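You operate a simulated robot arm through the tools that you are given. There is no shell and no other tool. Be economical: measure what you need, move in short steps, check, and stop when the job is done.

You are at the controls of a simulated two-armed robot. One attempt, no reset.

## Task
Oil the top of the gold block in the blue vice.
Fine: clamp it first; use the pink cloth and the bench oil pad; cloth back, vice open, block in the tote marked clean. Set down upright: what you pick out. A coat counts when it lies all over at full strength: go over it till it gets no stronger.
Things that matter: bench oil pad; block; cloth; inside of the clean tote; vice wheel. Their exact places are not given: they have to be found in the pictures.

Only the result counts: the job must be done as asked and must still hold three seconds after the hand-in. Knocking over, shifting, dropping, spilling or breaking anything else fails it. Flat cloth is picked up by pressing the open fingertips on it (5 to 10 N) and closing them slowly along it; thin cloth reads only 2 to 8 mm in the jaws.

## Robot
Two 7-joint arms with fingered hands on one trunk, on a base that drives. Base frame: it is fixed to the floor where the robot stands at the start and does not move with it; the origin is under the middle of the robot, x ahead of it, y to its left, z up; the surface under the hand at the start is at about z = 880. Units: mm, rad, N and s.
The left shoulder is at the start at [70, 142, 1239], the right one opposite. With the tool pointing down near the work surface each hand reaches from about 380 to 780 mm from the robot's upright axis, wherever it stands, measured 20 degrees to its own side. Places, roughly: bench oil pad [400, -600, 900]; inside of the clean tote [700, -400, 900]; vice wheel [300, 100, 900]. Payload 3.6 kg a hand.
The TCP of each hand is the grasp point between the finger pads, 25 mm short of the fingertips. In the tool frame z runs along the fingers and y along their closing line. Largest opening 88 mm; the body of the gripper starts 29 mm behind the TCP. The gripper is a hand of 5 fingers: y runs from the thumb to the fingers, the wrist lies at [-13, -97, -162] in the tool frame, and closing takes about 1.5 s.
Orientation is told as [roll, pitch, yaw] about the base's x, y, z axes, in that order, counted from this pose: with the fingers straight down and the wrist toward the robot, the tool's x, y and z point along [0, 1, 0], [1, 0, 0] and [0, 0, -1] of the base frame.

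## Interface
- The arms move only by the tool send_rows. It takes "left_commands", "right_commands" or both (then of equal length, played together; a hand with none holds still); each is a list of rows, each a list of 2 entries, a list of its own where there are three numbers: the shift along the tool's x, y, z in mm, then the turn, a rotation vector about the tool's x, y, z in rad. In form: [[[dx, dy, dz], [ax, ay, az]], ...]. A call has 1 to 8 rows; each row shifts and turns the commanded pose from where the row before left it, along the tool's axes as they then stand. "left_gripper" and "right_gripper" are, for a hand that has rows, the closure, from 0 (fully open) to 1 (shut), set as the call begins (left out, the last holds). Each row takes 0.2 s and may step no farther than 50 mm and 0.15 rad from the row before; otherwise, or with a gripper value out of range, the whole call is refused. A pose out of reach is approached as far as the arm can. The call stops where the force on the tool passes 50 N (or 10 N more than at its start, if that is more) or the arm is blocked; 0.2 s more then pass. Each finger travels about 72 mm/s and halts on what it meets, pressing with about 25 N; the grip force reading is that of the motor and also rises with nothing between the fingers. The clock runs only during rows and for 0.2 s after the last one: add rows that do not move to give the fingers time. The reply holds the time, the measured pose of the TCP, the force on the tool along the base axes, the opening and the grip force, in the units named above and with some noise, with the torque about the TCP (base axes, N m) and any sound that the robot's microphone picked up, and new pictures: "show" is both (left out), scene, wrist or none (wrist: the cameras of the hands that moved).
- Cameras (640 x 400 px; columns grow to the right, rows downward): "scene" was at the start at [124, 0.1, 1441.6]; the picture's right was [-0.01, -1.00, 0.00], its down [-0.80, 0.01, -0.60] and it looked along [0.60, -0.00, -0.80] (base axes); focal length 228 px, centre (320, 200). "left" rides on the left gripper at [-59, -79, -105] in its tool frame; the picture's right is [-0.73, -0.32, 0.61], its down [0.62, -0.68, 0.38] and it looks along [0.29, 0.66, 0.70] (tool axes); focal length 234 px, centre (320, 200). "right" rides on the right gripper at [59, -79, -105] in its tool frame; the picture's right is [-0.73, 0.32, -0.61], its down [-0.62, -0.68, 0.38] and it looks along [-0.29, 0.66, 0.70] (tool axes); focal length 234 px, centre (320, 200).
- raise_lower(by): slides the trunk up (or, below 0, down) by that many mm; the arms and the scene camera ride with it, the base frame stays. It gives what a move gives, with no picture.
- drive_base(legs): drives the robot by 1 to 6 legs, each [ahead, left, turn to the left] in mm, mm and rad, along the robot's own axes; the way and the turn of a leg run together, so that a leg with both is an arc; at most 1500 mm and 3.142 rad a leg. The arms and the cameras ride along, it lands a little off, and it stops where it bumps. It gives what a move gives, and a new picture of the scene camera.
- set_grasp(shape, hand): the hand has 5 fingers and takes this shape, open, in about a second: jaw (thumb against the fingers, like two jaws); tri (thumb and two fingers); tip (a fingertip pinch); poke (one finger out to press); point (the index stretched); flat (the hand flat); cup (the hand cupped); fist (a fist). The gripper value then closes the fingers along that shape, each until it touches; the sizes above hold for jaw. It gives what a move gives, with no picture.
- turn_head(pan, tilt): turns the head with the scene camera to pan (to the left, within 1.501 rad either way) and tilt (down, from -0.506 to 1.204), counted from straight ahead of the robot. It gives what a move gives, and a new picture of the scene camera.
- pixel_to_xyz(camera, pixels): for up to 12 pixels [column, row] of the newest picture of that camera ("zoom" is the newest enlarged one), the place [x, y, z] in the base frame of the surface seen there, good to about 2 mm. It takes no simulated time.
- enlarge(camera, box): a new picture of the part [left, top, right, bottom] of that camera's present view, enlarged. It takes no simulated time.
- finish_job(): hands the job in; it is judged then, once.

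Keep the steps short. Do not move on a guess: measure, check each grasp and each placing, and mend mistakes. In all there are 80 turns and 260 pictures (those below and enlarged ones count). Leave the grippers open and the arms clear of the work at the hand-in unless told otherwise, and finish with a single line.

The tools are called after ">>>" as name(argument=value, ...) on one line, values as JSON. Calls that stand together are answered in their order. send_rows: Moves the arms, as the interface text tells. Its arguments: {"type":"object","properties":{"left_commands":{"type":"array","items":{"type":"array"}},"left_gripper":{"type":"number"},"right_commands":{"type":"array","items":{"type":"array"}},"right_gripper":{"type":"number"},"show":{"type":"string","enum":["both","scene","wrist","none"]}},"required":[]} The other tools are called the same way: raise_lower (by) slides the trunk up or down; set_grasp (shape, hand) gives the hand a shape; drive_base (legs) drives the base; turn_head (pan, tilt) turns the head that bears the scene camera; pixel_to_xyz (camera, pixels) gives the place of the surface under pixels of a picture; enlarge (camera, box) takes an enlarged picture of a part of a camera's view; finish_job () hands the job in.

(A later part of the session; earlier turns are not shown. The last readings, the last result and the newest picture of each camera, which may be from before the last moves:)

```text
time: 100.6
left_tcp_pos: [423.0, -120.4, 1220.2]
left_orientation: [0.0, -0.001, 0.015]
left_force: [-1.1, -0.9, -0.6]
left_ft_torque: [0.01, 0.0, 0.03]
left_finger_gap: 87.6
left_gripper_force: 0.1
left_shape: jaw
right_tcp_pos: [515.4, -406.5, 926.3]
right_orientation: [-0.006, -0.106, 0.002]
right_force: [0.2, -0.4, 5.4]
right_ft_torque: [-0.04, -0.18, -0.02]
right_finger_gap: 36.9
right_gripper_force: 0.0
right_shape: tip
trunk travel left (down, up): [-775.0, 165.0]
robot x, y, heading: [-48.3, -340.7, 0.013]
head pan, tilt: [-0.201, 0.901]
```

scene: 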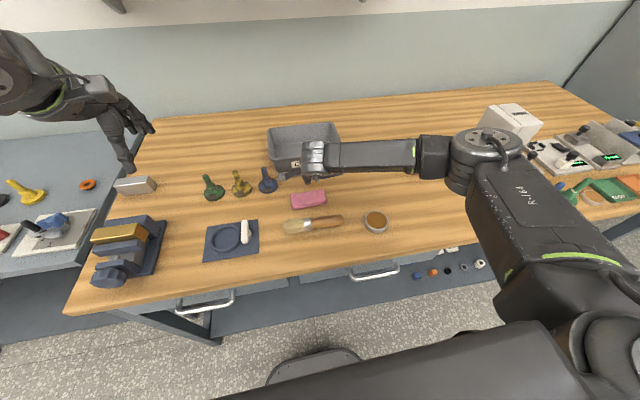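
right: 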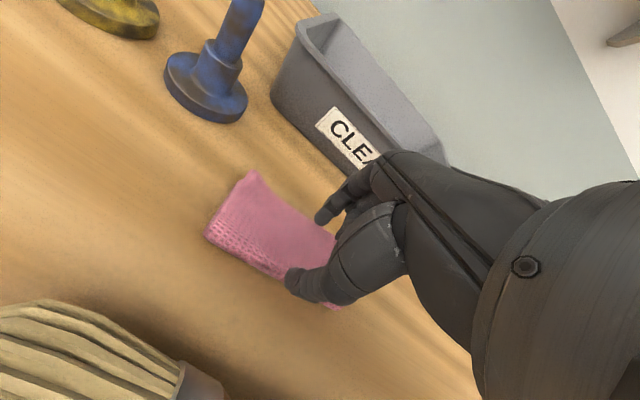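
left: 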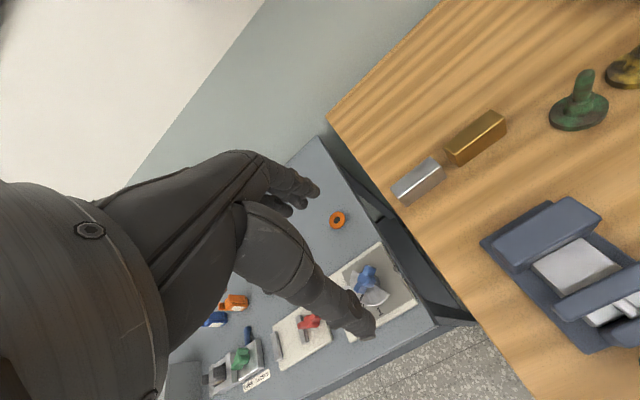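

The torque still points to the index side. I measure the tips and the cloth edges.

>>> enlarge(camera="right", box=[190, 150, 390, 340])

>>> pixel_to_xyz(camera="right", pixels=[[292, 290], [288, 280], [300, 296], [322, 220], [318, 217], [210, 232], [252, 175], [330, 305], [260, 230], [280, 270], [318, 228]])

```text
2.11 times, centred on (290, 245) of right
```

zoom: 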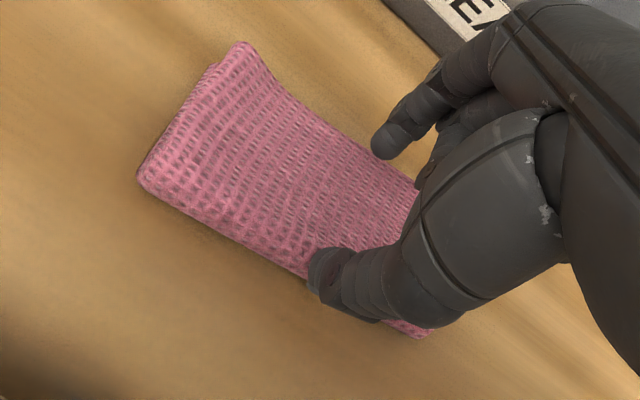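

```text
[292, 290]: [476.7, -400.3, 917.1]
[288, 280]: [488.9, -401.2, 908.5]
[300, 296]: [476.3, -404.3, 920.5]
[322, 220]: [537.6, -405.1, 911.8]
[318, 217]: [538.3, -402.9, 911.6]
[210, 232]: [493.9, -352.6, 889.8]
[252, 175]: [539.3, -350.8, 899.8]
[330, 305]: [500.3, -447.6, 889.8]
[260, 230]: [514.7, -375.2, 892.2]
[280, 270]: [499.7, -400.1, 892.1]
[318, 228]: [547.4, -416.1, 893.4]
```

The thumb lies right at the cloth's front edge. I rise, shift x +5, narrow to 0.78 (about 20 mm), add a little tilt, and creep down again.

>>> send_rows(right_commands=[[[0, 0, -12], [0, 0, 0]], [[0, 5, 0], [-0.05, 0, 0]], [[0, 0, 0], [0, 0, 0]], [[0, 0, 4], [0, 0, 0]], [[0, 0, 0], [0, 0, 0]]], right_gripper=0.78, show="wrist")

>>> send_rows(right_commands=[[[0, 0, 2], [0, 0, 0]], [[0, 0, 0], [0, 0, 0]]], show="none")

>>> send_rows(right_commands=[[[0, 0, 1], [0, 0, 0]], [[0, 0, 0], [0, 0, 0]]], show="none")

>>> enlarge(camera="right", box=[190, 150, 390, 340])

```text
time: 101.8
left_tcp_pos: [422.7, -120.2, 1218.8]
left_orientation: [-0.001, 0.0, 0.017]
left_force: [-0.6, -0.4, 0.1]
left_ft_torque: [-0.01, 0.01, 0.0]
left_finger_gap: 87.5
left_gripper_force: 0.2
left_shape: jaw
right_tcp_pos: [520.6, -406.4, 930.6]
right_orientation: [-0.005, -0.155, 0.002]
right_force: [0.8, 0.7, 0.6]
right_ft_torque: [0.02, -0.06, 0.0]
right_finger_gap: 1.8
right_gripper_force: 25.0
right_shape: tip
trunk travel left (down, up): [-775.0, 165.0]
robot x, y, heading: [-51.0, -337.4, 0.016]
head pan, tilt: [-0.201, 0.901]
```

right: 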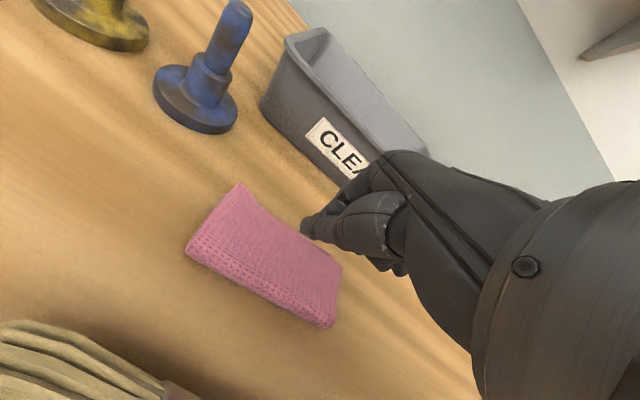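

```text
time: 102.4
left_tcp_pos: [423.5, -120.8, 1219.6]
left_orientation: [0.0, -0.002, 0.016]
left_force: [-0.4, -0.5, 0.7]
left_ft_torque: [-0.02, 0.0, -0.01]
left_finger_gap: 87.7
left_gripper_force: 0.0
left_shape: jaw
right_tcp_pos: [520.4, -406.3, 931.1]
right_orientation: [-0.005, -0.154, 0.002]
right_force: [0.1, -0.2, 0.8]
right_ft_torque: [0.02, -0.04, -0.05]
right_finger_gap: 0.1
right_gripper_force: 24.7
right_shape: tip
trunk travel left (down, up): [-775.0, 165.0]
robot x, y, heading: [-50.6, -345.5, 0.007]
head pan, tilt: [-0.201, 0.901]
```

```text
time: 103.0
left_tcp_pos: [423.4, -120.5, 1219.6]
left_orientation: [0.001, 0.0, 0.016]
left_force: [-0.4, 0.4, 0.6]
left_ft_torque: [0.01, 0.01, 0.02]
left_finger_gap: 87.9
left_gripper_force: 0.0
left_shape: jaw
right_tcp_pos: [521.5, -406.4, 929.1]
right_orientation: [-0.006, -0.154, 0.001]
right_force: [-0.3, 0.0, -1.2]
right_ft_torque: [-0.03, -0.02, 0.02]
right_finger_gap: 0.2
right_gripper_force: 24.4
right_shape: tip
trunk travel left (down, up): [-775.0, 165.0]
robot x, y, heading: [-51.2, -338.3, 0.013]
head pan, tilt: [-0.201, 0.901]
```

```text
2.11 times, centred on (290, 245) of right
```

zoom: 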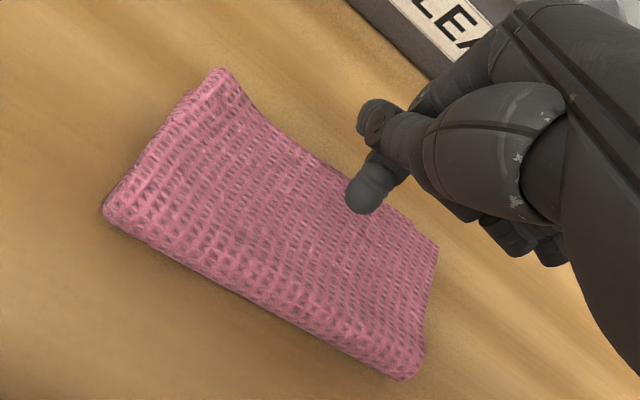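

The two tips span about 50 mm, as wide as the cloth, so the thumb falls off the edge. I rise, reopen to 0.6, and yaw the hand 40° so both tips land well on the cloth along its diagonal, then measure.

>>> send_rows(right_commands=[[[0, 0, -15], [0.05, 0, 0]], [[0, 0, 0], [0, 0, -0.14]], [[0, 0, 0], [0, 0, -0.14]], [[0, 0, 0], [0, 0, -0.14]], [[0, 0, 0], [0, 0, -0.14]], [[0, 0, 0], [0, 0, -0.14]], [[0, 0, 10], [0, 0, 0]], [[0, 0, 0], [0, 0, 0]]], right_gripper=0.6, show="wrist")

>>> enlarge(camera="right", box=[190, 150, 390, 340])

```text
time: 104.8
left_tcp_pos: [422.2, -120.4, 1219.9]
left_orientation: [0.0, 0.0, 0.014]
left_force: [0.0, 0.7, 0.6]
left_ft_torque: [-0.02, -0.03, 0.0]
left_finger_gap: 87.5
left_gripper_force: 0.0
left_shape: jaw
right_tcp_pos: [520.1, -406.3, 934.4]
right_orientation: [-0.071, -0.078, 0.706]
right_force: [-0.6, 0.3, 0.9]
right_ft_torque: [-0.01, 0.02, -0.01]
right_finger_gap: 34.9
right_gripper_force: 0.0
right_shape: tip
trunk travel left (down, up): [-775.0, 165.0]
robot x, y, heading: [-51.0, -343.3, 0.011]
head pan, tilt: [-0.201, 0.901]
```

right: 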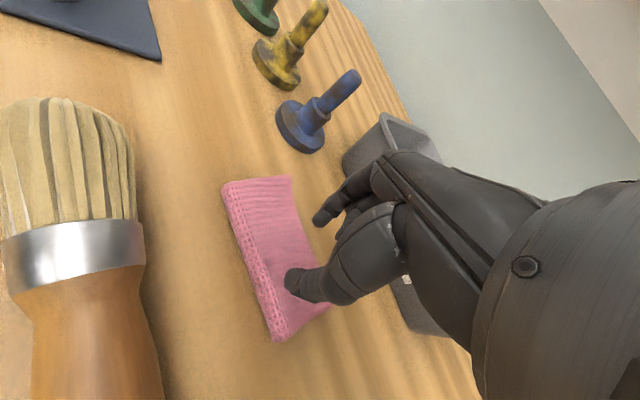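

```text
2.11 times, centred on (290, 245) of right
```

zoom: 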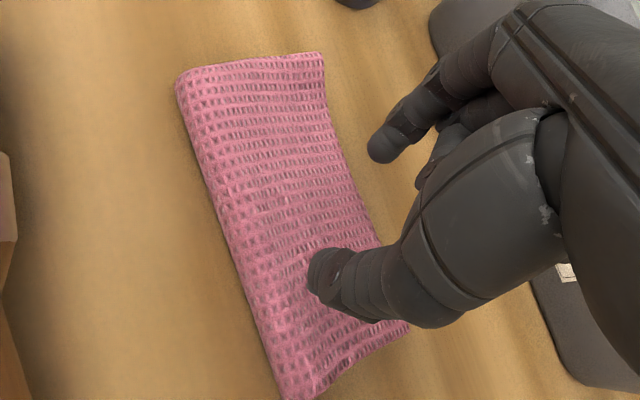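

>>> pixel_to_xyz(camera="zoom", pixels=[[375, 150], [382, 158], [312, 265], [320, 290], [185, 80], [320, 60], [375, 235], [290, 390], [400, 330], [275, 230]])

```text
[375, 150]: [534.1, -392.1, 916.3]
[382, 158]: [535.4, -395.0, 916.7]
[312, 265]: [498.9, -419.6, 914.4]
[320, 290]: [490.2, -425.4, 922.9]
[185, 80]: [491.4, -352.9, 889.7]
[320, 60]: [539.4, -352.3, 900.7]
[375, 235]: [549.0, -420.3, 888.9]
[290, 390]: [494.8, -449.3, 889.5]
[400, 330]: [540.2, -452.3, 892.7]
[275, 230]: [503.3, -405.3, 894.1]
```

Both tips are now over the cloth: index (536,−393), thumb (498,−419). I shift x +4, lower 14, then step down by millimetres.

>>> send_rows(right_commands=[[[-2.6, 3, 5], [0, 0, 0]], [[0, 0, 3], [0, 0, 0]], [[0, 0, 0], [0, 0, 0]]], show="none")

>>> send_rows(right_commands=[[[0, 0, 1], [0, 0, 0]], [[0, 0, 0], [0, 0, 0]]], show="none")

>>> send_rows(right_commands=[[[0, 0, 1], [0, 0, 0]], [[0, 0, 0], [0, 0, 0]]], show="none")

>>> send_rows(right_commands=[[[0, 0, 0.7], [0, 0, 0]], [[0, 0, 0], [0, 0, 0]]], show="none")

```text
time: 105.6
left_tcp_pos: [419.2, -119.7, 1221.4]
left_orientation: [0.0, -0.004, 0.016]
left_force: [-0.4, 0.0, 0.0]
left_ft_torque: [0.03, -0.01, 0.0]
left_finger_gap: 87.7
left_gripper_force: 0.1
left_shape: jaw
right_tcp_pos: [521.0, -406.0, 930.9]
right_orientation: [-0.072, -0.082, 0.706]
right_force: [-3.0, -1.6, 24.8]
right_ft_torque: [-0.44, 0.48, -0.02]
right_finger_gap: 36.8
right_gripper_force: 0.0
right_shape: tip
trunk travel left (down, up): [-775.0, 165.0]
robot x, y, heading: [-49.3, -343.1, 0.013]
head pan, tilt: [-0.201, 0.901]
```

```text
time: 106.2
left_tcp_pos: [418.3, -120.2, 1221.7]
left_orientation: [-0.001, -0.004, 0.016]
left_force: [-0.5, -0.3, 1.1]
left_ft_torque: [0.03, 0.02, -0.03]
left_finger_gap: 87.7
left_gripper_force: 0.1
left_shape: jaw
right_tcp_pos: [520.2, -405.2, 930.7]
right_orientation: [-0.076, -0.081, 0.705]
right_force: [-4.2, -0.5, 30.6]
right_ft_torque: [-0.56, 0.64, -0.06]
right_finger_gap: 36.9
right_gripper_force: 0.0
right_shape: tip
trunk travel left (down, up): [-775.0, 165.0]
robot x, y, heading: [-49.5, -341.0, 0.016]
head pan, tilt: [-0.201, 0.901]
```

```text
time: 106.8
left_tcp_pos: [416.0, -120.1, 1222.5]
left_orientation: [0.001, -0.008, 0.015]
left_force: [-0.6, -0.3, -0.5]
left_ft_torque: [-0.03, -0.03, 0.04]
left_finger_gap: 87.9
left_gripper_force: 0.1
left_shape: jaw
right_tcp_pos: [518.1, -406.1, 929.3]
right_orientation: [-0.076, -0.082, 0.705]
right_force: [-6.5, -0.8, 41.8]
right_ft_torque: [-0.76, 0.84, -0.11]
right_finger_gap: 37.3
right_gripper_force: 0.0
right_shape: tip
trunk travel left (down, up): [-775.0, 165.0]
robot x, y, heading: [-50.1, -342.5, 0.016]
head pan, tilt: [-0.201, 0.901]
```

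```text
time: 107.4
left_tcp_pos: [415.4, -118.8, 1222.1]
left_orientation: [0.0, -0.007, 0.017]
left_force: [0.7, -0.2, 0.2]
left_ft_torque: [0.01, 0.01, 0.02]
left_finger_gap: 87.8
left_gripper_force: 0.1
left_shape: jaw
right_tcp_pos: [518.5, -406.9, 928.3]
right_orientation: [-0.075, -0.082, 0.705]
right_force: [-7.7, -0.5, 45.2]
right_ft_torque: [-0.82, 0.8, -0.08]
right_finger_gap: 37.4
right_gripper_force: 0.0
right_shape: tip
trunk travel left (down, up): [-775.0, 165.0]
robot x, y, heading: [-51.8, -341.9, 0.023]
head pan, tilt: [-0.201, 0.901]
```

Now the thumb alone presses, so the right tilt is halfway, about −0.05. I back up 8 mm, tilt +0.05, and step down gently.

>>> send_rows(right_commands=[[[0, 0, -8], [0, 0, 0]], [[0, 0, 0], [0.05, 0, 0]], [[0, 0, 2.5], [0, 0, 0]], [[0, 0, 0], [0, 0, 0]]], show="none")

>>> send_rows(right_commands=[[[0, 0, 0.8], [0, 0, 0]], [[0, 0, 0], [0, 0, 0]]], show="none")

```text
time: 108.4
left_tcp_pos: [422.4, -120.7, 1219.9]
left_orientation: [0.0, -0.004, 0.016]
left_force: [-0.5, 0.3, 0.2]
left_ft_torque: [0.0, 0.03, 0.02]
left_finger_gap: 87.4
left_gripper_force: 0.2
left_shape: jaw
right_tcp_pos: [523.6, -407.7, 930.7]
right_orientation: [-0.073, -0.027, 0.701]
right_force: [-2.0, 1.0, 5.5]
right_ft_torque: [-0.08, 0.15, -0.02]
right_finger_gap: 35.5
right_gripper_force: 0.1
right_shape: tip
trunk travel left (down, up): [-775.0, 165.0]
robot x, y, heading: [-50.4, -338.3, 0.011]
head pan, tilt: [-0.201, 0.901]
```

```text
time: 109.0
left_tcp_pos: [421.5, -120.9, 1221.2]
left_orientation: [-0.001, -0.001, 0.015]
left_force: [1.3, 0.6, -0.6]
left_ft_torque: [0.0, -0.02, 0.0]
left_finger_gap: 87.6
left_gripper_force: 0.0
left_shape: jaw
right_tcp_pos: [524.1, -408.8, 930.6]
right_orientation: [-0.072, -0.026, 0.702]
right_force: [-0.9, 1.0, 5.7]
right_ft_torque: [-0.05, 0.13, -0.02]
right_finger_gap: 35.6
right_gripper_force: 0.0
right_shape: tip
trunk travel left (down, up): [-775.0, 165.0]
robot x, y, heading: [-47.2, -341.4, 0.015]
head pan, tilt: [-0.201, 0.901]
```

Now 5.7 N, still mostly thumb. I tilt +0.04 more, then start closing slowly in 0.03 steps, reading each.

>>> send_rows(right_commands=[[[0, 0, 0], [0.04, 0, 0]], [[0, 0, 0], [0, 0, 0]]], show="none")

>>> send_rows(right_commands=[[[0, 0, 0.3], [0, 0, 0]], [[0, 0, 0], [0, 0, 0]]], right_gripper=0.63, show="none")

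>>> send_rows(right_commands=[[[0, 0, 0], [0, 0, 0]], [[0, 0, 0], [0, 0, 0]]], right_gripper=0.66, show="none")

>>> send_rows(right_commands=[[[0, 0, 0], [0, 0, 0]], [[0, 0, 0], [0, 0, 0]]], right_gripper=0.69, show="wrist")

```text
time: 109.6
left_tcp_pos: [422.2, -120.6, 1219.0]
left_orientation: [-0.002, 0.0, 0.015]
left_force: [0.9, -0.3, 0.3]
left_ft_torque: [0.0, -0.03, 0.01]
left_finger_gap: 87.9
left_gripper_force: 0.1
left_shape: jaw
right_tcp_pos: [524.0, -406.9, 929.3]
right_orientation: [-0.069, 0.014, 0.698]
right_force: [-0.2, 0.2, 2.0]
right_ft_torque: [0.02, 0.02, -0.03]
right_finger_gap: 35.3
right_gripper_force: 0.0
right_shape: tip
trunk travel left (down, up): [-775.0, 165.0]
robot x, y, heading: [-51.3, -341.6, 0.017]
head pan, tilt: [-0.201, 0.901]
```

```text
time: 110.2
left_tcp_pos: [422.5, -119.8, 1220.5]
left_orientation: [0.0, -0.001, 0.017]
left_force: [-0.5, -0.3, 0.1]
left_ft_torque: [0.04, 0.01, -0.04]
left_finger_gap: 87.7
left_gripper_force: 0.1
left_shape: jaw
right_tcp_pos: [524.2, -406.5, 927.8]
right_orientation: [-0.072, 0.013, 0.697]
right_force: [-0.9, 0.0, 4.7]
right_ft_torque: [-0.08, 0.11, -0.02]
right_finger_gap: 33.8
right_gripper_force: 0.1
right_shape: tip
trunk travel left (down, up): [-775.0, 165.0]
robot x, y, heading: [-51.0, -341.1, 0.01]
head pan, tilt: [-0.201, 0.901]
```

```text
time: 110.8
left_tcp_pos: [422.6, -119.9, 1220.6]
left_orientation: [0.001, -0.001, 0.016]
left_force: [0.3, 0.3, -0.2]
left_ft_torque: [0.01, 0.01, 0.0]
left_finger_gap: 87.8
left_gripper_force: 0.1
left_shape: jaw
right_tcp_pos: [523.1, -406.2, 928.2]
right_orientation: [-0.071, 0.012, 0.697]
right_force: [-1.0, -0.4, 6.5]
right_ft_torque: [-0.11, 0.17, 0.0]
right_finger_gap: 31.7
right_gripper_force: 0.1
right_shape: tip
trunk travel left (down, up): [-775.0, 165.0]
robot x, y, heading: [-52.2, -342.2, 0.014]
head pan, tilt: [-0.201, 0.901]
```

```text
time: 111.4
left_tcp_pos: [423.9, -120.5, 1219.3]
left_orientation: [-0.001, -0.001, 0.017]
left_force: [-0.1, 0.8, 0.5]
left_ft_torque: [0.02, 0.02, -0.01]
left_finger_gap: 87.7
left_gripper_force: 0.0
left_shape: jaw
right_tcp_pos: [523.9, -406.7, 928.4]
right_orientation: [-0.071, 0.014, 0.697]
right_force: [-0.4, 0.0, 0.1]
right_ft_torque: [-0.01, 0.01, -0.01]
right_finger_gap: 6.1
right_gripper_force: 25.6
right_shape: tip
trunk travel left (down, up): [-775.0, 165.0]
robot x, y, heading: [-51.4, -342.2, 0.016]
head pan, tilt: [-0.201, 0.901]
```

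right: 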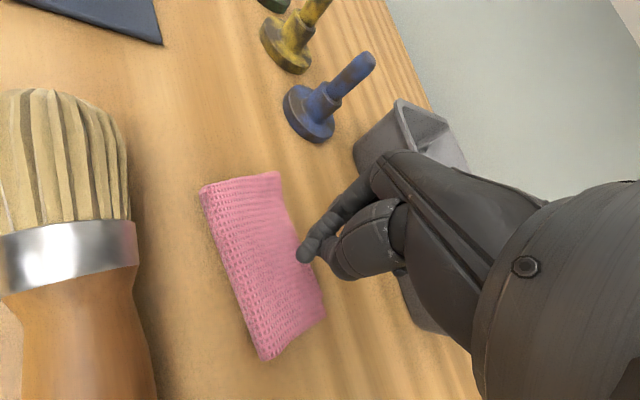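

The gap reads 6.1 mm at 25 N, right in the thin-cloth range. I lift 40 mm to check.

>>> send_rows(right_commands=[[[0, 0, -10], [0, 0, 0]], [[0, 0, -15], [0, 0, 0]], [[0, 0, -15], [0, 0, 0]], [[0, 0, 0], [0, 0, 0]]])

```text
time: 112.4
left_tcp_pos: [423.6, -120.4, 1218.7]
left_orientation: [0.001, 0.001, 0.016]
left_force: [0.2, 0.5, 0.9]
left_ft_torque: [-0.01, -0.02, 0.04]
left_finger_gap: 87.7
left_gripper_force: 0.0
left_shape: jaw
right_tcp_pos: [522.5, -405.5, 968.2]
right_orientation: [-0.07, 0.013, 0.699]
right_force: [0.0, 0.2, 0.0]
right_ft_torque: [-0.01, 0.01, 0.02]
right_finger_gap: 6.0
right_gripper_force: 25.2
right_shape: tip
trunk travel left (down, up): [-775.0, 165.0]
robot x, y, heading: [-53.7, -340.4, 0.013]
head pan, tilt: [-0.201, 0.901]
```

scene: 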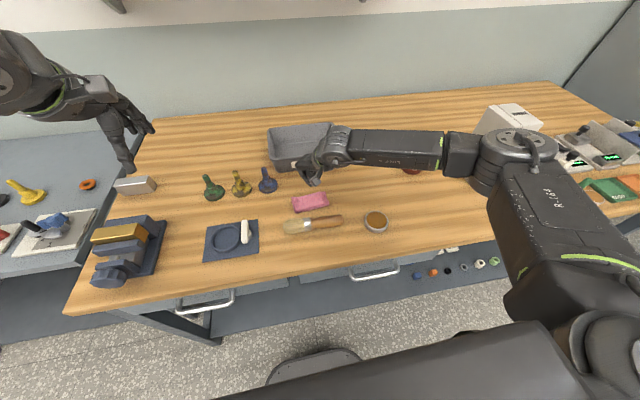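
right: 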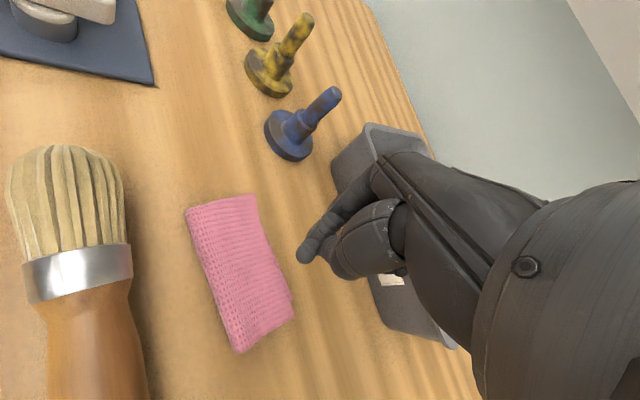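

Still not held; the fingertips snap shut above the cloth. The cloth is a thick folded pad, about 14 mm high and 52 mm wide, so I'll straddle its width with the jaw shape instead. I measure it and reset the hand.

>>> pixel_to_xyz(camera="right", pixels=[[189, 210], [254, 200], [291, 308], [238, 350], [222, 205], [240, 270], [212, 270], [270, 265], [265, 330]])

>>> set_grasp(hand="right", shape="jaw")

>>> send_rows(right_commands=[[[0, 0, 0], [-0.035, 0.06, 0]], [[0, 0, 0], [0, 0, 0.14]], [[0, 0, 0], [0, 0, 0.14]], [[0, 0, 0], [0, 0, 0.14]], [[0, 0, 0], [0, 0, 0.14]], [[0, 0, 0], [0, 0, 0.13]], [[0, 0, 0], [0, 0, 0]]], right_gripper=0, show="wrist")

```text
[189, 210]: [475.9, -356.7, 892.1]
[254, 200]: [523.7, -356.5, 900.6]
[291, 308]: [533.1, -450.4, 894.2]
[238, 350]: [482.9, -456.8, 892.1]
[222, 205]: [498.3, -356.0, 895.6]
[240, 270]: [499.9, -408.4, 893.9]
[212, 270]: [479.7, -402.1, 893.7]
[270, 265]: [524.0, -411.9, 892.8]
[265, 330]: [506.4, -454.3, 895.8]
```

```text
time: 113.3
left_tcp_pos: [423.1, -120.1, 1218.8]
left_orientation: [0.0, 0.0, 0.016]
left_force: [-0.3, 0.7, 0.0]
left_ft_torque: [0.04, -0.04, -0.03]
left_finger_gap: 87.5
left_gripper_force: 0.2
left_shape: jaw
right_tcp_pos: [522.4, -406.2, 968.0]
right_orientation: [-0.071, 0.013, 0.699]
right_force: [0.2, -0.3, 0.1]
right_ft_torque: [0.02, 0.03, 0.0]
right_finger_gap: 87.5
right_gripper_force: 0.0
right_shape: jaw
trunk travel left (down, up): [-775.0, 165.0]
robot x, y, heading: [-48.5, -340.3, 0.01]
head pan, tilt: [-0.201, 0.901]
```

```text
time: 114.9
left_tcp_pos: [423.7, -120.8, 1219.3]
left_orientation: [-0.001, 0.0, 0.015]
left_force: [0.5, -0.4, -0.3]
left_ft_torque: [0.02, 0.01, 0.0]
left_finger_gap: 87.6
left_gripper_force: 0.1
left_shape: jaw
right_tcp_pos: [523.1, -403.9, 968.2]
right_orientation: [0.007, -0.025, 0.008]
right_force: [0.7, -0.1, 0.3]
right_ft_torque: [0.0, 0.0, 0.01]
right_finger_gap: 87.7
right_gripper_force: 0.1
right_shape: jaw
trunk travel left (down, up): [-775.0, 165.0]
robot x, y, heading: [-49.4, -340.4, 0.017]
head pan, tilt: [-0.201, 0.901]
```

right: 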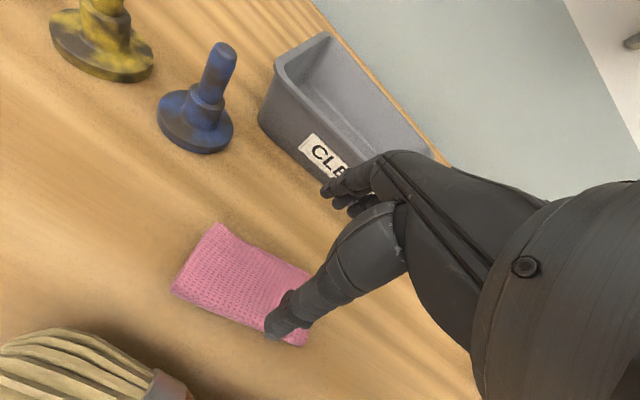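

The cloth centre is about (502,−406), yaw +0.07. I check how close the brush is, since the thumb will go down on that side.

>>> pixel_to_xyz(camera="scene", pixels=[[290, 221], [305, 219], [313, 219], [325, 216], [338, 215], [313, 228], [310, 210], [310, 194]])

>>> enlarge(camera="scene", box=[270, 160, 350, 240])

```text
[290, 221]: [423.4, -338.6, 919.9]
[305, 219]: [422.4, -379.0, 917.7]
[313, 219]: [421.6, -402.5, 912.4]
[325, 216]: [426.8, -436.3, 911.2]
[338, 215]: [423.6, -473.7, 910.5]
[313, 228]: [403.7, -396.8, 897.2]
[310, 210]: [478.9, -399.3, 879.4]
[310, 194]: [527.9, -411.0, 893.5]
```

```text
5.00 times, centred on (310, 200) of scene
```

zoom: 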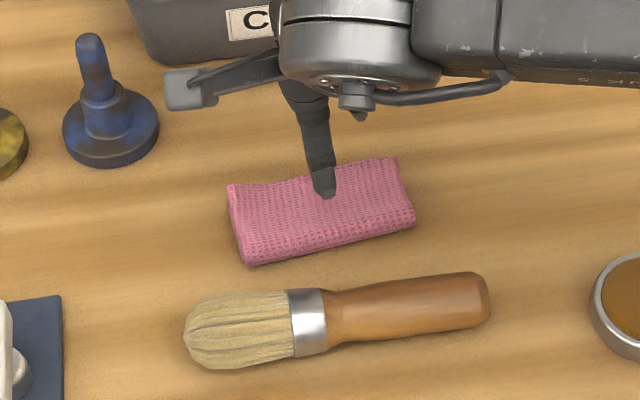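

The brush's back edge is at x ≈ 433, so 70 mm of opening leaves room. I centre on (505,−406), yaw +0.06, tilt −0.05, and lower to TCP z 912.

>>> send_rows(right_commands=[[[-2, -9, 0], [-0.05, 0, 0]], [[0, -8, 0], [0, 0, -0.06]], [[0, 0, 15], [0, 0, 0]], [[0, 0, 15], [0, 0, 0]], [[0, 0, 15], [0, 0, 0]], [[0, 0, 7], [0, 0, 0]], [[0, 0, 4], [0, 0, 0]], [[0, 0, 0], [0, 0, 0]]], right_gripper=0.22)

>>> enlarge(camera="scene", box=[270, 160, 350, 240])

>>> enlarge(camera="right", box=[190, 150, 390, 340])

```text
time: 116.7
left_tcp_pos: [424.0, -121.9, 1219.3]
left_orientation: [0.0, 0.0, 0.015]
left_force: [-0.6, -0.6, -0.1]
left_ft_torque: [0.01, -0.01, 0.01]
left_finger_gap: 87.7
left_gripper_force: 0.1
left_shape: jaw
right_tcp_pos: [508.9, -406.6, 913.0]
right_orientation: [0.003, -0.073, 0.07]
right_force: [0.2, -0.8, 0.0]
right_ft_torque: [0.0, 0.0, 0.01]
right_finger_gap: 68.9
right_gripper_force: 0.1
right_shape: jaw
trunk travel left (down, up): [-775.0, 165.0]
robot x, y, heading: [-50.8, -343.2, 0.014]
head pan, tilt: [-0.201, 0.901]
```

scene: 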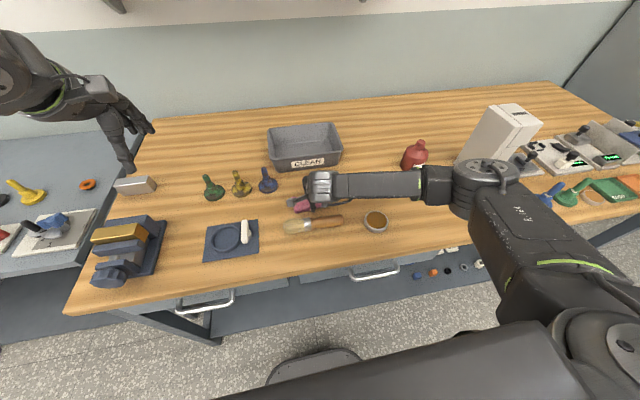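
right: 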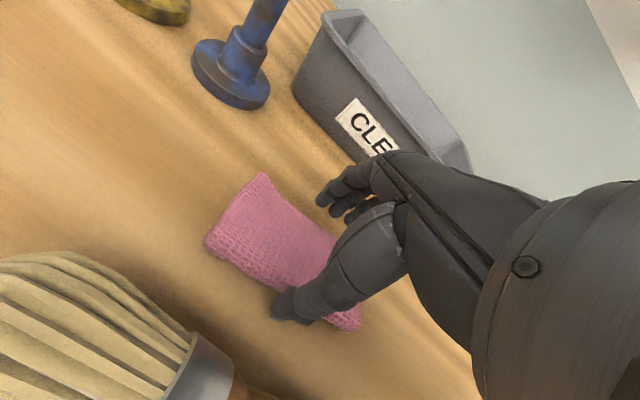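

```text
5.00 times, centred on (310, 200) of scene
```

zoom: 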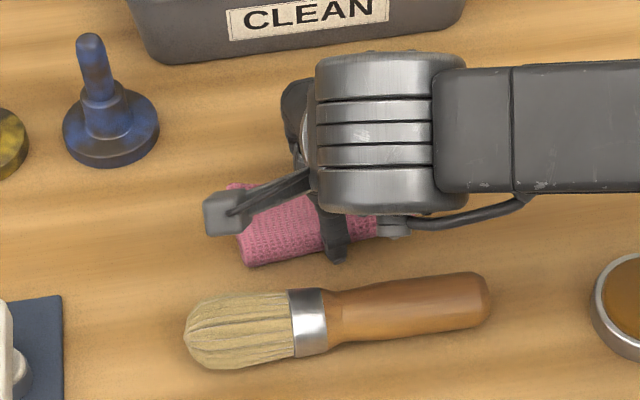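

```text
2.11 times, centred on (290, 245) of right
```

zoom: 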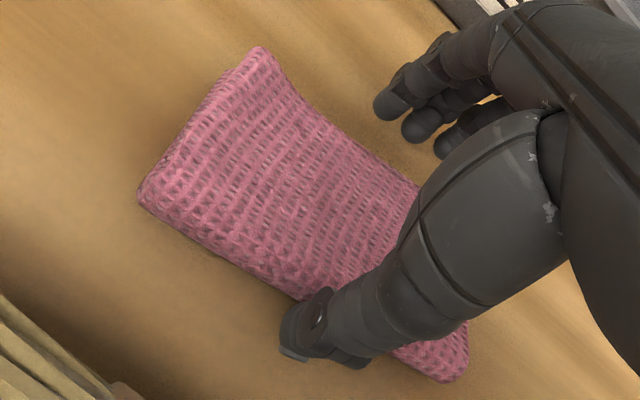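

The fingers straddle the cloth front and back. I lower 4 mm and close.

>>> send_rows(right_commands=[[[0, 0, 2], [0, 0, 0]], [[0, 0, 2], [0, 0, 0]], [[0, 0, 0], [0, 0, 0]]], show="none")

>>> send_rows(right_commands=[[[0, 0, 0], [0, 0, 0]], [[0, 0, 0], [0, 0, 0]], [[0, 0, 0], [0, 0, 0]], [[0, 0, 0], [0, 0, 0]], [[0, 0, 0], [0, 0, 0]], [[0, 0, 0], [0, 0, 0]]], right_gripper=1, show="wrist")

>>> send_rows(right_commands=[[[0, 0, -5], [0, 0, 0]], [[0, 0, -8], [0, 0, 0]], [[0, 0, -15], [0, 0, 0]], [[0, 0, -15], [0, 0, 0]], [[0, 0, 0], [0, 0, 0]]], show="both")

```text
time: 117.5
left_tcp_pos: [422.9, -120.0, 1219.4]
left_orientation: [0.0, 0.0, 0.016]
left_force: [0.2, -0.7, -0.3]
left_ft_torque: [-0.02, 0.01, 0.0]
left_finger_gap: 87.8
left_gripper_force: 0.1
left_shape: jaw
right_tcp_pos: [509.7, -407.0, 909.4]
right_orientation: [0.001, -0.074, 0.071]
right_force: [0.3, -0.3, -0.8]
right_ft_torque: [-0.01, 0.03, 0.0]
right_finger_gap: 69.0
right_gripper_force: 0.0
right_shape: jaw
trunk travel left (down, up): [-775.0, 165.0]
robot x, y, heading: [-54.0, -339.4, 0.013]
head pan, tilt: [-0.201, 0.901]
```

```text
time: 118.9
left_tcp_pos: [421.9, -120.8, 1220.0]
left_orientation: [-0.002, -0.001, 0.016]
left_force: [-0.1, -0.2, 0.0]
left_ft_torque: [0.01, 0.0, 0.0]
left_finger_gap: 87.6
left_gripper_force: 0.0
left_shape: jaw
right_tcp_pos: [509.6, -406.4, 907.5]
right_orientation: [0.002, -0.073, 0.07]
right_force: [0.2, 0.1, 0.1]
right_ft_torque: [0.02, -0.03, -0.01]
right_finger_gap: 48.8
right_gripper_force: 25.7
right_shape: jaw
trunk travel left (down, up): [-775.0, 165.0]
robot x, y, heading: [-47.5, -343.0, 0.009]
head pan, tilt: [-0.201, 0.901]
```

right: 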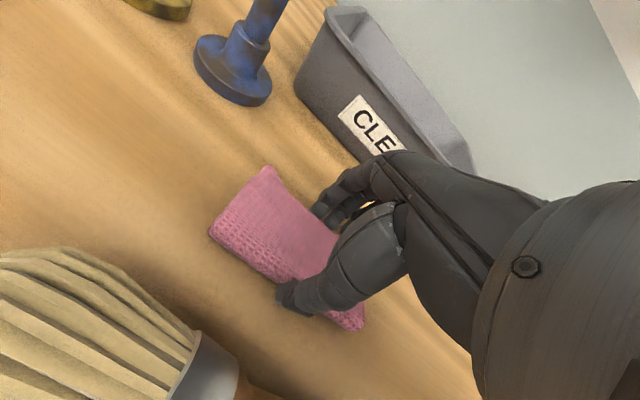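

```text
time: 120.1
left_tcp_pos: [423.0, -120.0, 1218.6]
left_orientation: [0.001, 0.0, 0.014]
left_force: [0.4, 0.4, 0.3]
left_ft_torque: [0.01, 0.0, 0.03]
left_finger_gap: 87.6
left_gripper_force: 0.1
left_shape: jaw
right_tcp_pos: [507.7, -408.4, 951.5]
right_orientation: [0.002, -0.073, 0.071]
right_force: [0.0, -0.2, 0.3]
right_ft_torque: [0.03, -0.01, 0.01]
right_finger_gap: 48.7
right_gripper_force: 24.6
right_shape: jaw
trunk travel left (down, up): [-775.0, 165.0]
robot x, y, heading: [-51.7, -344.2, 0.014]
head pan, tilt: [-0.201, 0.901]
```

scene: 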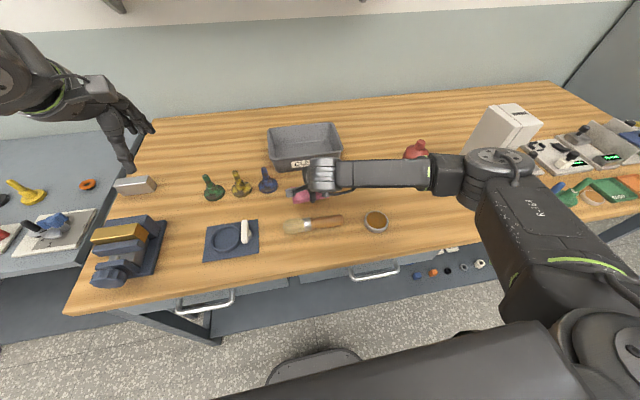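
right: 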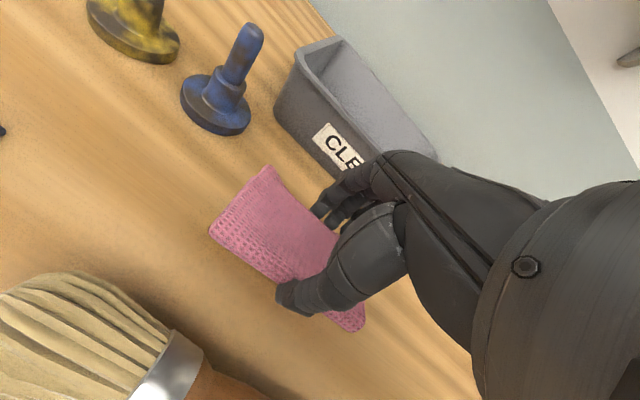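

The cloth is held like a pad: 48.7 mm at 25 N, lifted clear, its underside about 28 mm below the TCP. I carry it raised to above the oil pad at (392,−578).

>>> send_rows(right_commands=[[[0, 0, -35], [0, 0, 0]], [[-27, -20.8, -1.5], [0, 0, 0]], [[-27, -20.8, -1.5], [0, 0, 0]], [[-27, -20.8, -1.5], [0, 0, 0]], [[-27, -20.8, -1.5], [0, 0, 0]], [[-27, -20.8, -1.5], [0, 0, 0]], [[-27, -20.8, -1.5], [0, 0, 0]], [[0, 0, 0], [0, 0, 0]]])

>>> enlarge(camera="scene", box=[320, 160, 430, 260])

```text
time: 121.9
left_tcp_pos: [423.6, -120.0, 1219.3]
left_orientation: [0.0, 0.0, 0.017]
left_force: [0.0, 0.7, -0.3]
left_ft_torque: [-0.02, -0.04, -0.01]
left_finger_gap: 87.6
left_gripper_force: 0.0
left_shape: jaw
right_tcp_pos: [392.9, -578.6, 983.8]
right_orientation: [0.002, -0.074, 0.07]
right_force: [-0.6, -0.6, -0.2]
right_ft_torque: [-0.04, -0.02, -0.03]
right_finger_gap: 48.2
right_gripper_force: 25.0
right_shape: jaw
trunk travel left (down, up): [-775.0, 165.0]
robot x, y, heading: [-48.3, -343.6, 0.014]
head pan, tilt: [-0.201, 0.901]
```

scene: 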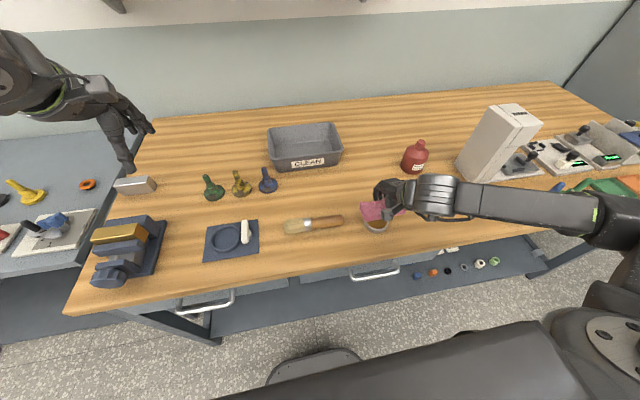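
right: 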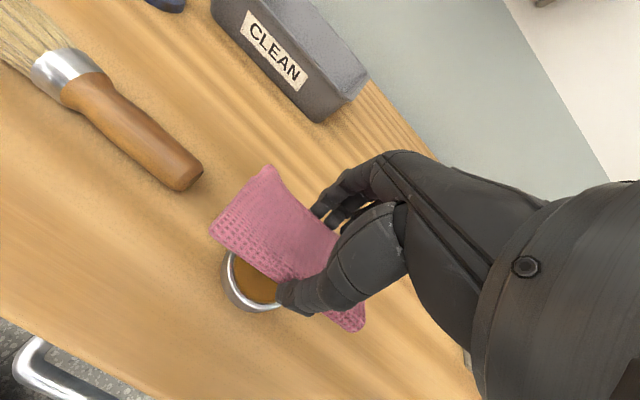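

```text
4.00 times, centred on (375, 210) of scene
```

zoom: 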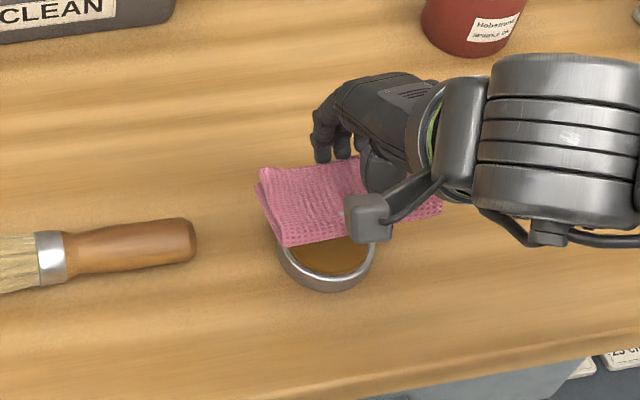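

The cloth is over the pad. I lower about 54 mm, then creep into contact.

>>> send_rows(right_commands=[[[0, -2, 20], [0, 0, 0]], [[0, -2, 20], [0, 0, 0]], [[0, 0, 10], [0, 0, 0]], [[0, 0, 3], [0, 0, 0]], [[0, 0, 0], [0, 0, 0]]], show="none")

>>> send_rows(right_commands=[[[0, 0, 1.5], [0, 0, 0]], [[0, 0, 0], [0, 0, 0]]], show="wrist")

```text
time: 123.1
left_tcp_pos: [423.1, -120.3, 1219.2]
left_orientation: [0.001, -0.001, 0.017]
left_force: [1.0, 1.1, 0.8]
left_ft_torque: [0.02, -0.03, 0.04]
left_finger_gap: 87.6
left_gripper_force: 0.1
left_shape: jaw
right_tcp_pos: [393.1, -577.3, 932.0]
right_orientation: [0.002, -0.074, 0.07]
right_force: [0.3, -1.1, -1.0]
right_ft_torque: [-0.02, 0.01, 0.0]
right_finger_gap: 48.2
right_gripper_force: 25.4
right_shape: jaw
trunk travel left (down, up): [-775.0, 165.0]
robot x, y, heading: [-50.1, -340.4, 0.012]
head pan, tilt: [-0.201, 0.901]
```

```text
time: 123.7
left_tcp_pos: [423.3, -120.9, 1219.7]
left_orientation: [0.0, 0.002, 0.016]
left_force: [-0.3, 0.1, -0.2]
left_ft_torque: [-0.01, 0.0, 0.01]
left_finger_gap: 87.7
left_gripper_force: 0.2
left_shape: jaw
right_tcp_pos: [393.3, -576.3, 930.0]
right_orientation: [0.001, -0.072, 0.071]
right_force: [-0.2, -0.2, 0.1]
right_ft_torque: [-0.01, 0.02, -0.02]
right_finger_gap: 47.9
right_gripper_force: 24.8
right_shape: jaw
trunk travel left (down, up): [-775.0, 165.0]
robot x, y, heading: [-51.2, -341.5, 0.011]
head pan, tilt: [-0.201, 0.901]
```

right: 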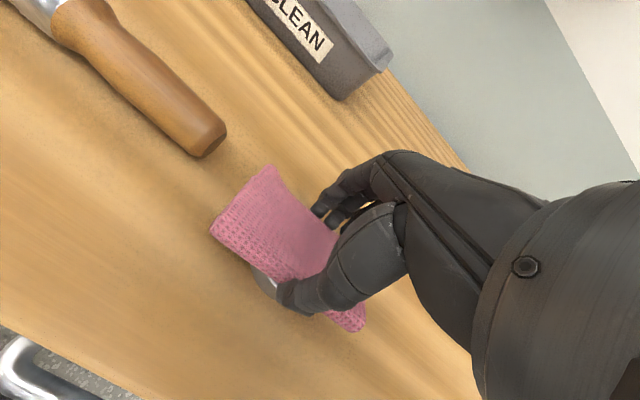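

No contact yet; I continue in 1–1.5 mm steps.

>>> send_rows(right_commands=[[[0, 0, 1.5], [0, 0, 0]], [[0, 0, 0], [0, 0, 0]]], show="none")

>>> send_rows(right_commands=[[[0, 0, 1], [0, 0, 0]], [[0, 0, 0], [0, 0, 0]]], show="none")

>>> send_rows(right_commands=[[[0, 0, 1], [0, 0, 0]], [[0, 0, 0], [0, 0, 0]]], show="none")

```text
time: 124.3
left_tcp_pos: [423.7, -119.4, 1219.4]
left_orientation: [-0.001, 0.002, 0.015]
left_force: [-1.3, 0.9, 0.3]
left_ft_torque: [-0.03, 0.04, -0.02]
left_finger_gap: 87.7
left_gripper_force: 0.1
left_shape: jaw
right_tcp_pos: [392.3, -577.2, 928.9]
right_orientation: [0.001, -0.075, 0.071]
right_force: [0.6, 0.9, -2.0]
right_ft_torque: [-0.01, 0.0, 0.01]
right_finger_gap: 48.3
right_gripper_force: 24.3
right_shape: jaw
trunk travel left (down, up): [-775.0, 165.0]
robot x, y, heading: [-52.2, -340.0, 0.017]
head pan, tilt: [-0.201, 0.901]
```

```text
time: 124.9
left_tcp_pos: [422.9, -119.7, 1219.6]
left_orientation: [-0.001, 0.0, 0.015]
left_force: [0.5, -0.9, -0.4]
left_ft_torque: [-0.03, 0.04, 0.02]
left_finger_gap: 87.6
left_gripper_force: 0.0
left_shape: jaw
right_tcp_pos: [393.0, -577.4, 928.5]
right_orientation: [0.002, -0.074, 0.071]
right_force: [-0.5, -0.5, 0.6]
right_ft_torque: [0.0, 0.02, -0.01]
right_finger_gap: 47.8
right_gripper_force: 25.6
right_shape: jaw
trunk travel left (down, up): [-775.0, 165.0]
robot x, y, heading: [-49.2, -346.0, 0.015]
head pan, tilt: [-0.201, 0.901]
```

```text
time: 125.5
left_tcp_pos: [424.4, -119.8, 1220.4]
left_orientation: [0.0, -0.001, 0.014]
left_force: [0.4, 0.6, 0.2]
left_ft_torque: [-0.02, 0.02, 0.01]
left_finger_gap: 87.7
left_gripper_force: 0.1
left_shape: jaw
right_tcp_pos: [392.7, -577.0, 929.1]
right_orientation: [0.003, -0.075, 0.07]
right_force: [1.7, 0.2, 1.2]
right_ft_torque: [-0.06, -0.03, 0.0]
right_finger_gap: 48.0
right_gripper_force: 24.6
right_shape: jaw
trunk travel left (down, up): [-775.0, 165.0]
robot x, y, heading: [-47.7, -340.9, 0.013]
head pan, tilt: [-0.201, 0.901]
```

Contact begins at 1.2 N. I press 1.2 mm more and rub gently ±10 mm in y and ±6 mm in x.

>>> send_rows(right_commands=[[[0, 0, 1.2], [0, 0, 0]], [[0, 0, 0], [0, 0, 0]]], show="none")

>>> send_rows(right_commands=[[[8, 0, 0], [0, 0, 0]], [[-8, 0, 0], [0, 0, 0]], [[-8, 0, 0], [0, 0, 0]], [[8, 0, 0], [0, 0, 0]], [[0, 6, 0.4], [0, 0, 0]], [[0, -6, -0.4], [0, 0, 0]], [[0, -6, -0.4], [0, 0, 0]], [[0, 6, 0.4], [0, 0, 0]]], show="wrist")

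```text
time: 126.1
left_tcp_pos: [422.9, -121.1, 1219.4]
left_orientation: [-0.001, -0.002, 0.016]
left_force: [-0.5, -0.2, -0.3]
left_ft_torque: [-0.01, -0.02, -0.04]
left_finger_gap: 87.6
left_gripper_force: 0.0
left_shape: jaw
right_tcp_pos: [392.8, -578.3, 927.0]
right_orientation: [0.002, -0.078, 0.071]
right_force: [0.0, -0.6, 7.6]
right_ft_torque: [-0.11, -0.17, 0.02]
right_finger_gap: 47.7
right_gripper_force: 25.2
right_shape: jaw
trunk travel left (down, up): [-775.0, 165.0]
robot x, y, heading: [-49.9, -340.9, 0.015]
head pan, tilt: [-0.201, 0.901]
```

```text
time: 127.9
left_tcp_pos: [422.9, -120.0, 1219.9]
left_orientation: [-0.001, 0.0, 0.015]
left_force: [0.0, -0.7, 0.1]
left_ft_torque: [-0.01, 0.02, 0.02]
left_finger_gap: 87.8
left_gripper_force: 0.0
left_shape: jaw
right_tcp_pos: [390.8, -578.3, 927.1]
right_orientation: [0.0, -0.075, 0.071]
right_force: [-2.6, -0.3, 6.2]
right_ft_torque: [-0.05, -0.04, 0.0]
right_finger_gap: 47.6
right_gripper_force: 24.9
right_shape: jaw
trunk travel left (down, up): [-775.0, 165.0]
robot x, y, heading: [-50.5, -342.6, 0.014]
head pan, tilt: [-0.201, 0.901]
```

right: 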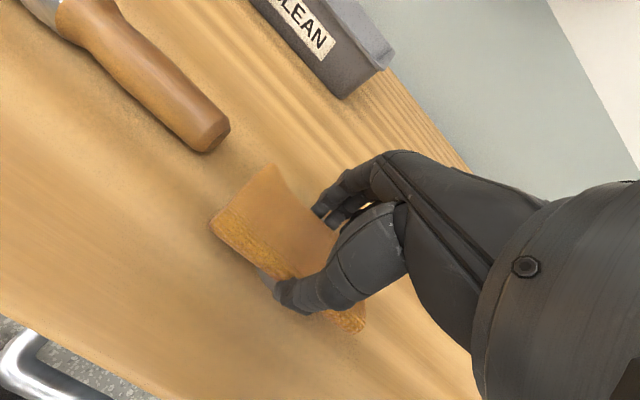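

The cloth has turned amber, so it is loaded. I lift it and drive left to bring it to the vice.

>>> send_rows(right_commands=[[[0, 0, -10], [0, 0, 0]], [[0, 0, -30], [0, 0, 0]], [[0, 0, -45], [0, 0, 0]], [[0, 0, -45], [0, 0, 0]], [[0, 0, 0], [0, 0, 0]]], show="none")

>>> drive_base(legs=[[30, 460, -0.013]])

>>> turn_head(pan=-0.05, tilt=0.95)

```text
time: 129.1
left_tcp_pos: [423.5, -120.7, 1218.3]
left_orientation: [-0.002, 0.0, 0.015]
left_force: [0.1, -0.5, -0.2]
left_ft_torque: [0.03, 0.02, 0.02]
left_finger_gap: 87.5
left_gripper_force: 0.0
left_shape: jaw
right_tcp_pos: [382.6, -577.1, 1056.3]
right_orientation: [0.001, -0.074, 0.07]
right_force: [0.2, -0.7, 0.8]
right_ft_torque: [0.0, 0.01, 0.0]
right_finger_gap: 47.4
right_gripper_force: 25.3
right_shape: jaw
trunk travel left (down, up): [-775.0, 165.0]
robot x, y, heading: [-50.9, -340.0, 0.015]
head pan, tilt: [-0.201, 0.901]
```

```text
time: 131.9
left_tcp_pos: [448.0, 335.4, 1220.7]
left_orientation: [0.003, 0.001, 0.013]
left_force: [-0.2, 0.2, -0.6]
left_ft_torque: [-0.01, 0.03, 0.01]
left_finger_gap: 87.7
left_gripper_force: 0.1
left_shape: jaw
right_tcp_pos: [406.0, -120.6, 1055.0]
right_orientation: [0.002, -0.073, 0.066]
right_force: [-1.0, -1.0, -0.6]
right_ft_torque: [-0.04, -0.04, 0.0]
right_finger_gap: 47.2
right_gripper_force: 24.9
right_shape: jaw
trunk travel left (down, up): [-775.0, 165.0]
robot x, y, heading: [-29.2, 118.0, 0.013]
head pan, tilt: [-0.201, 0.901]
```

scene: 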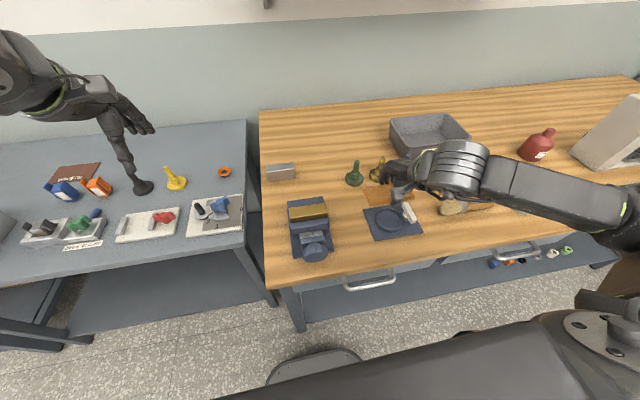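

```text
time: 132.6
left_tcp_pos: [447.2, 336.8, 1220.4]
left_orientation: [0.0, 0.0, 0.013]
left_force: [0.1, 0.2, -0.3]
left_ft_torque: [0.0, 0.02, -0.03]
left_finger_gap: 87.8
left_gripper_force: 0.1
left_shape: jaw
right_tcp_pos: [406.9, -118.8, 1055.8]
right_orientation: [0.001, -0.074, 0.068]
right_force: [0.4, -0.7, -0.5]
right_ft_torque: [0.01, -0.02, 0.01]
right_finger_gap: 47.2
right_gripper_force: 25.3
right_shape: jaw
trunk travel left (down, up): [-775.0, 165.0]
robot x, y, heading: [-24.2, 114.8, 0.014]
head pan, tilt: [-0.051, 0.949]
```

scene: 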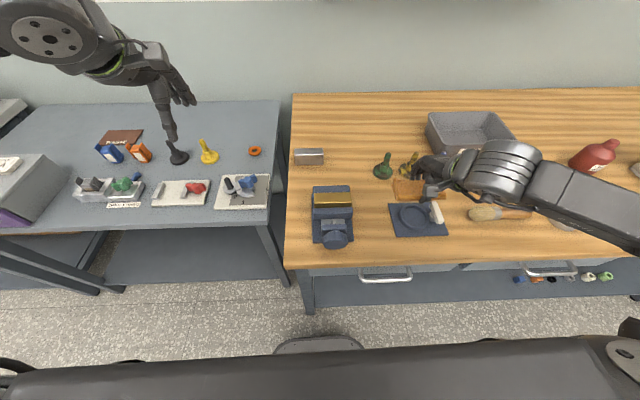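

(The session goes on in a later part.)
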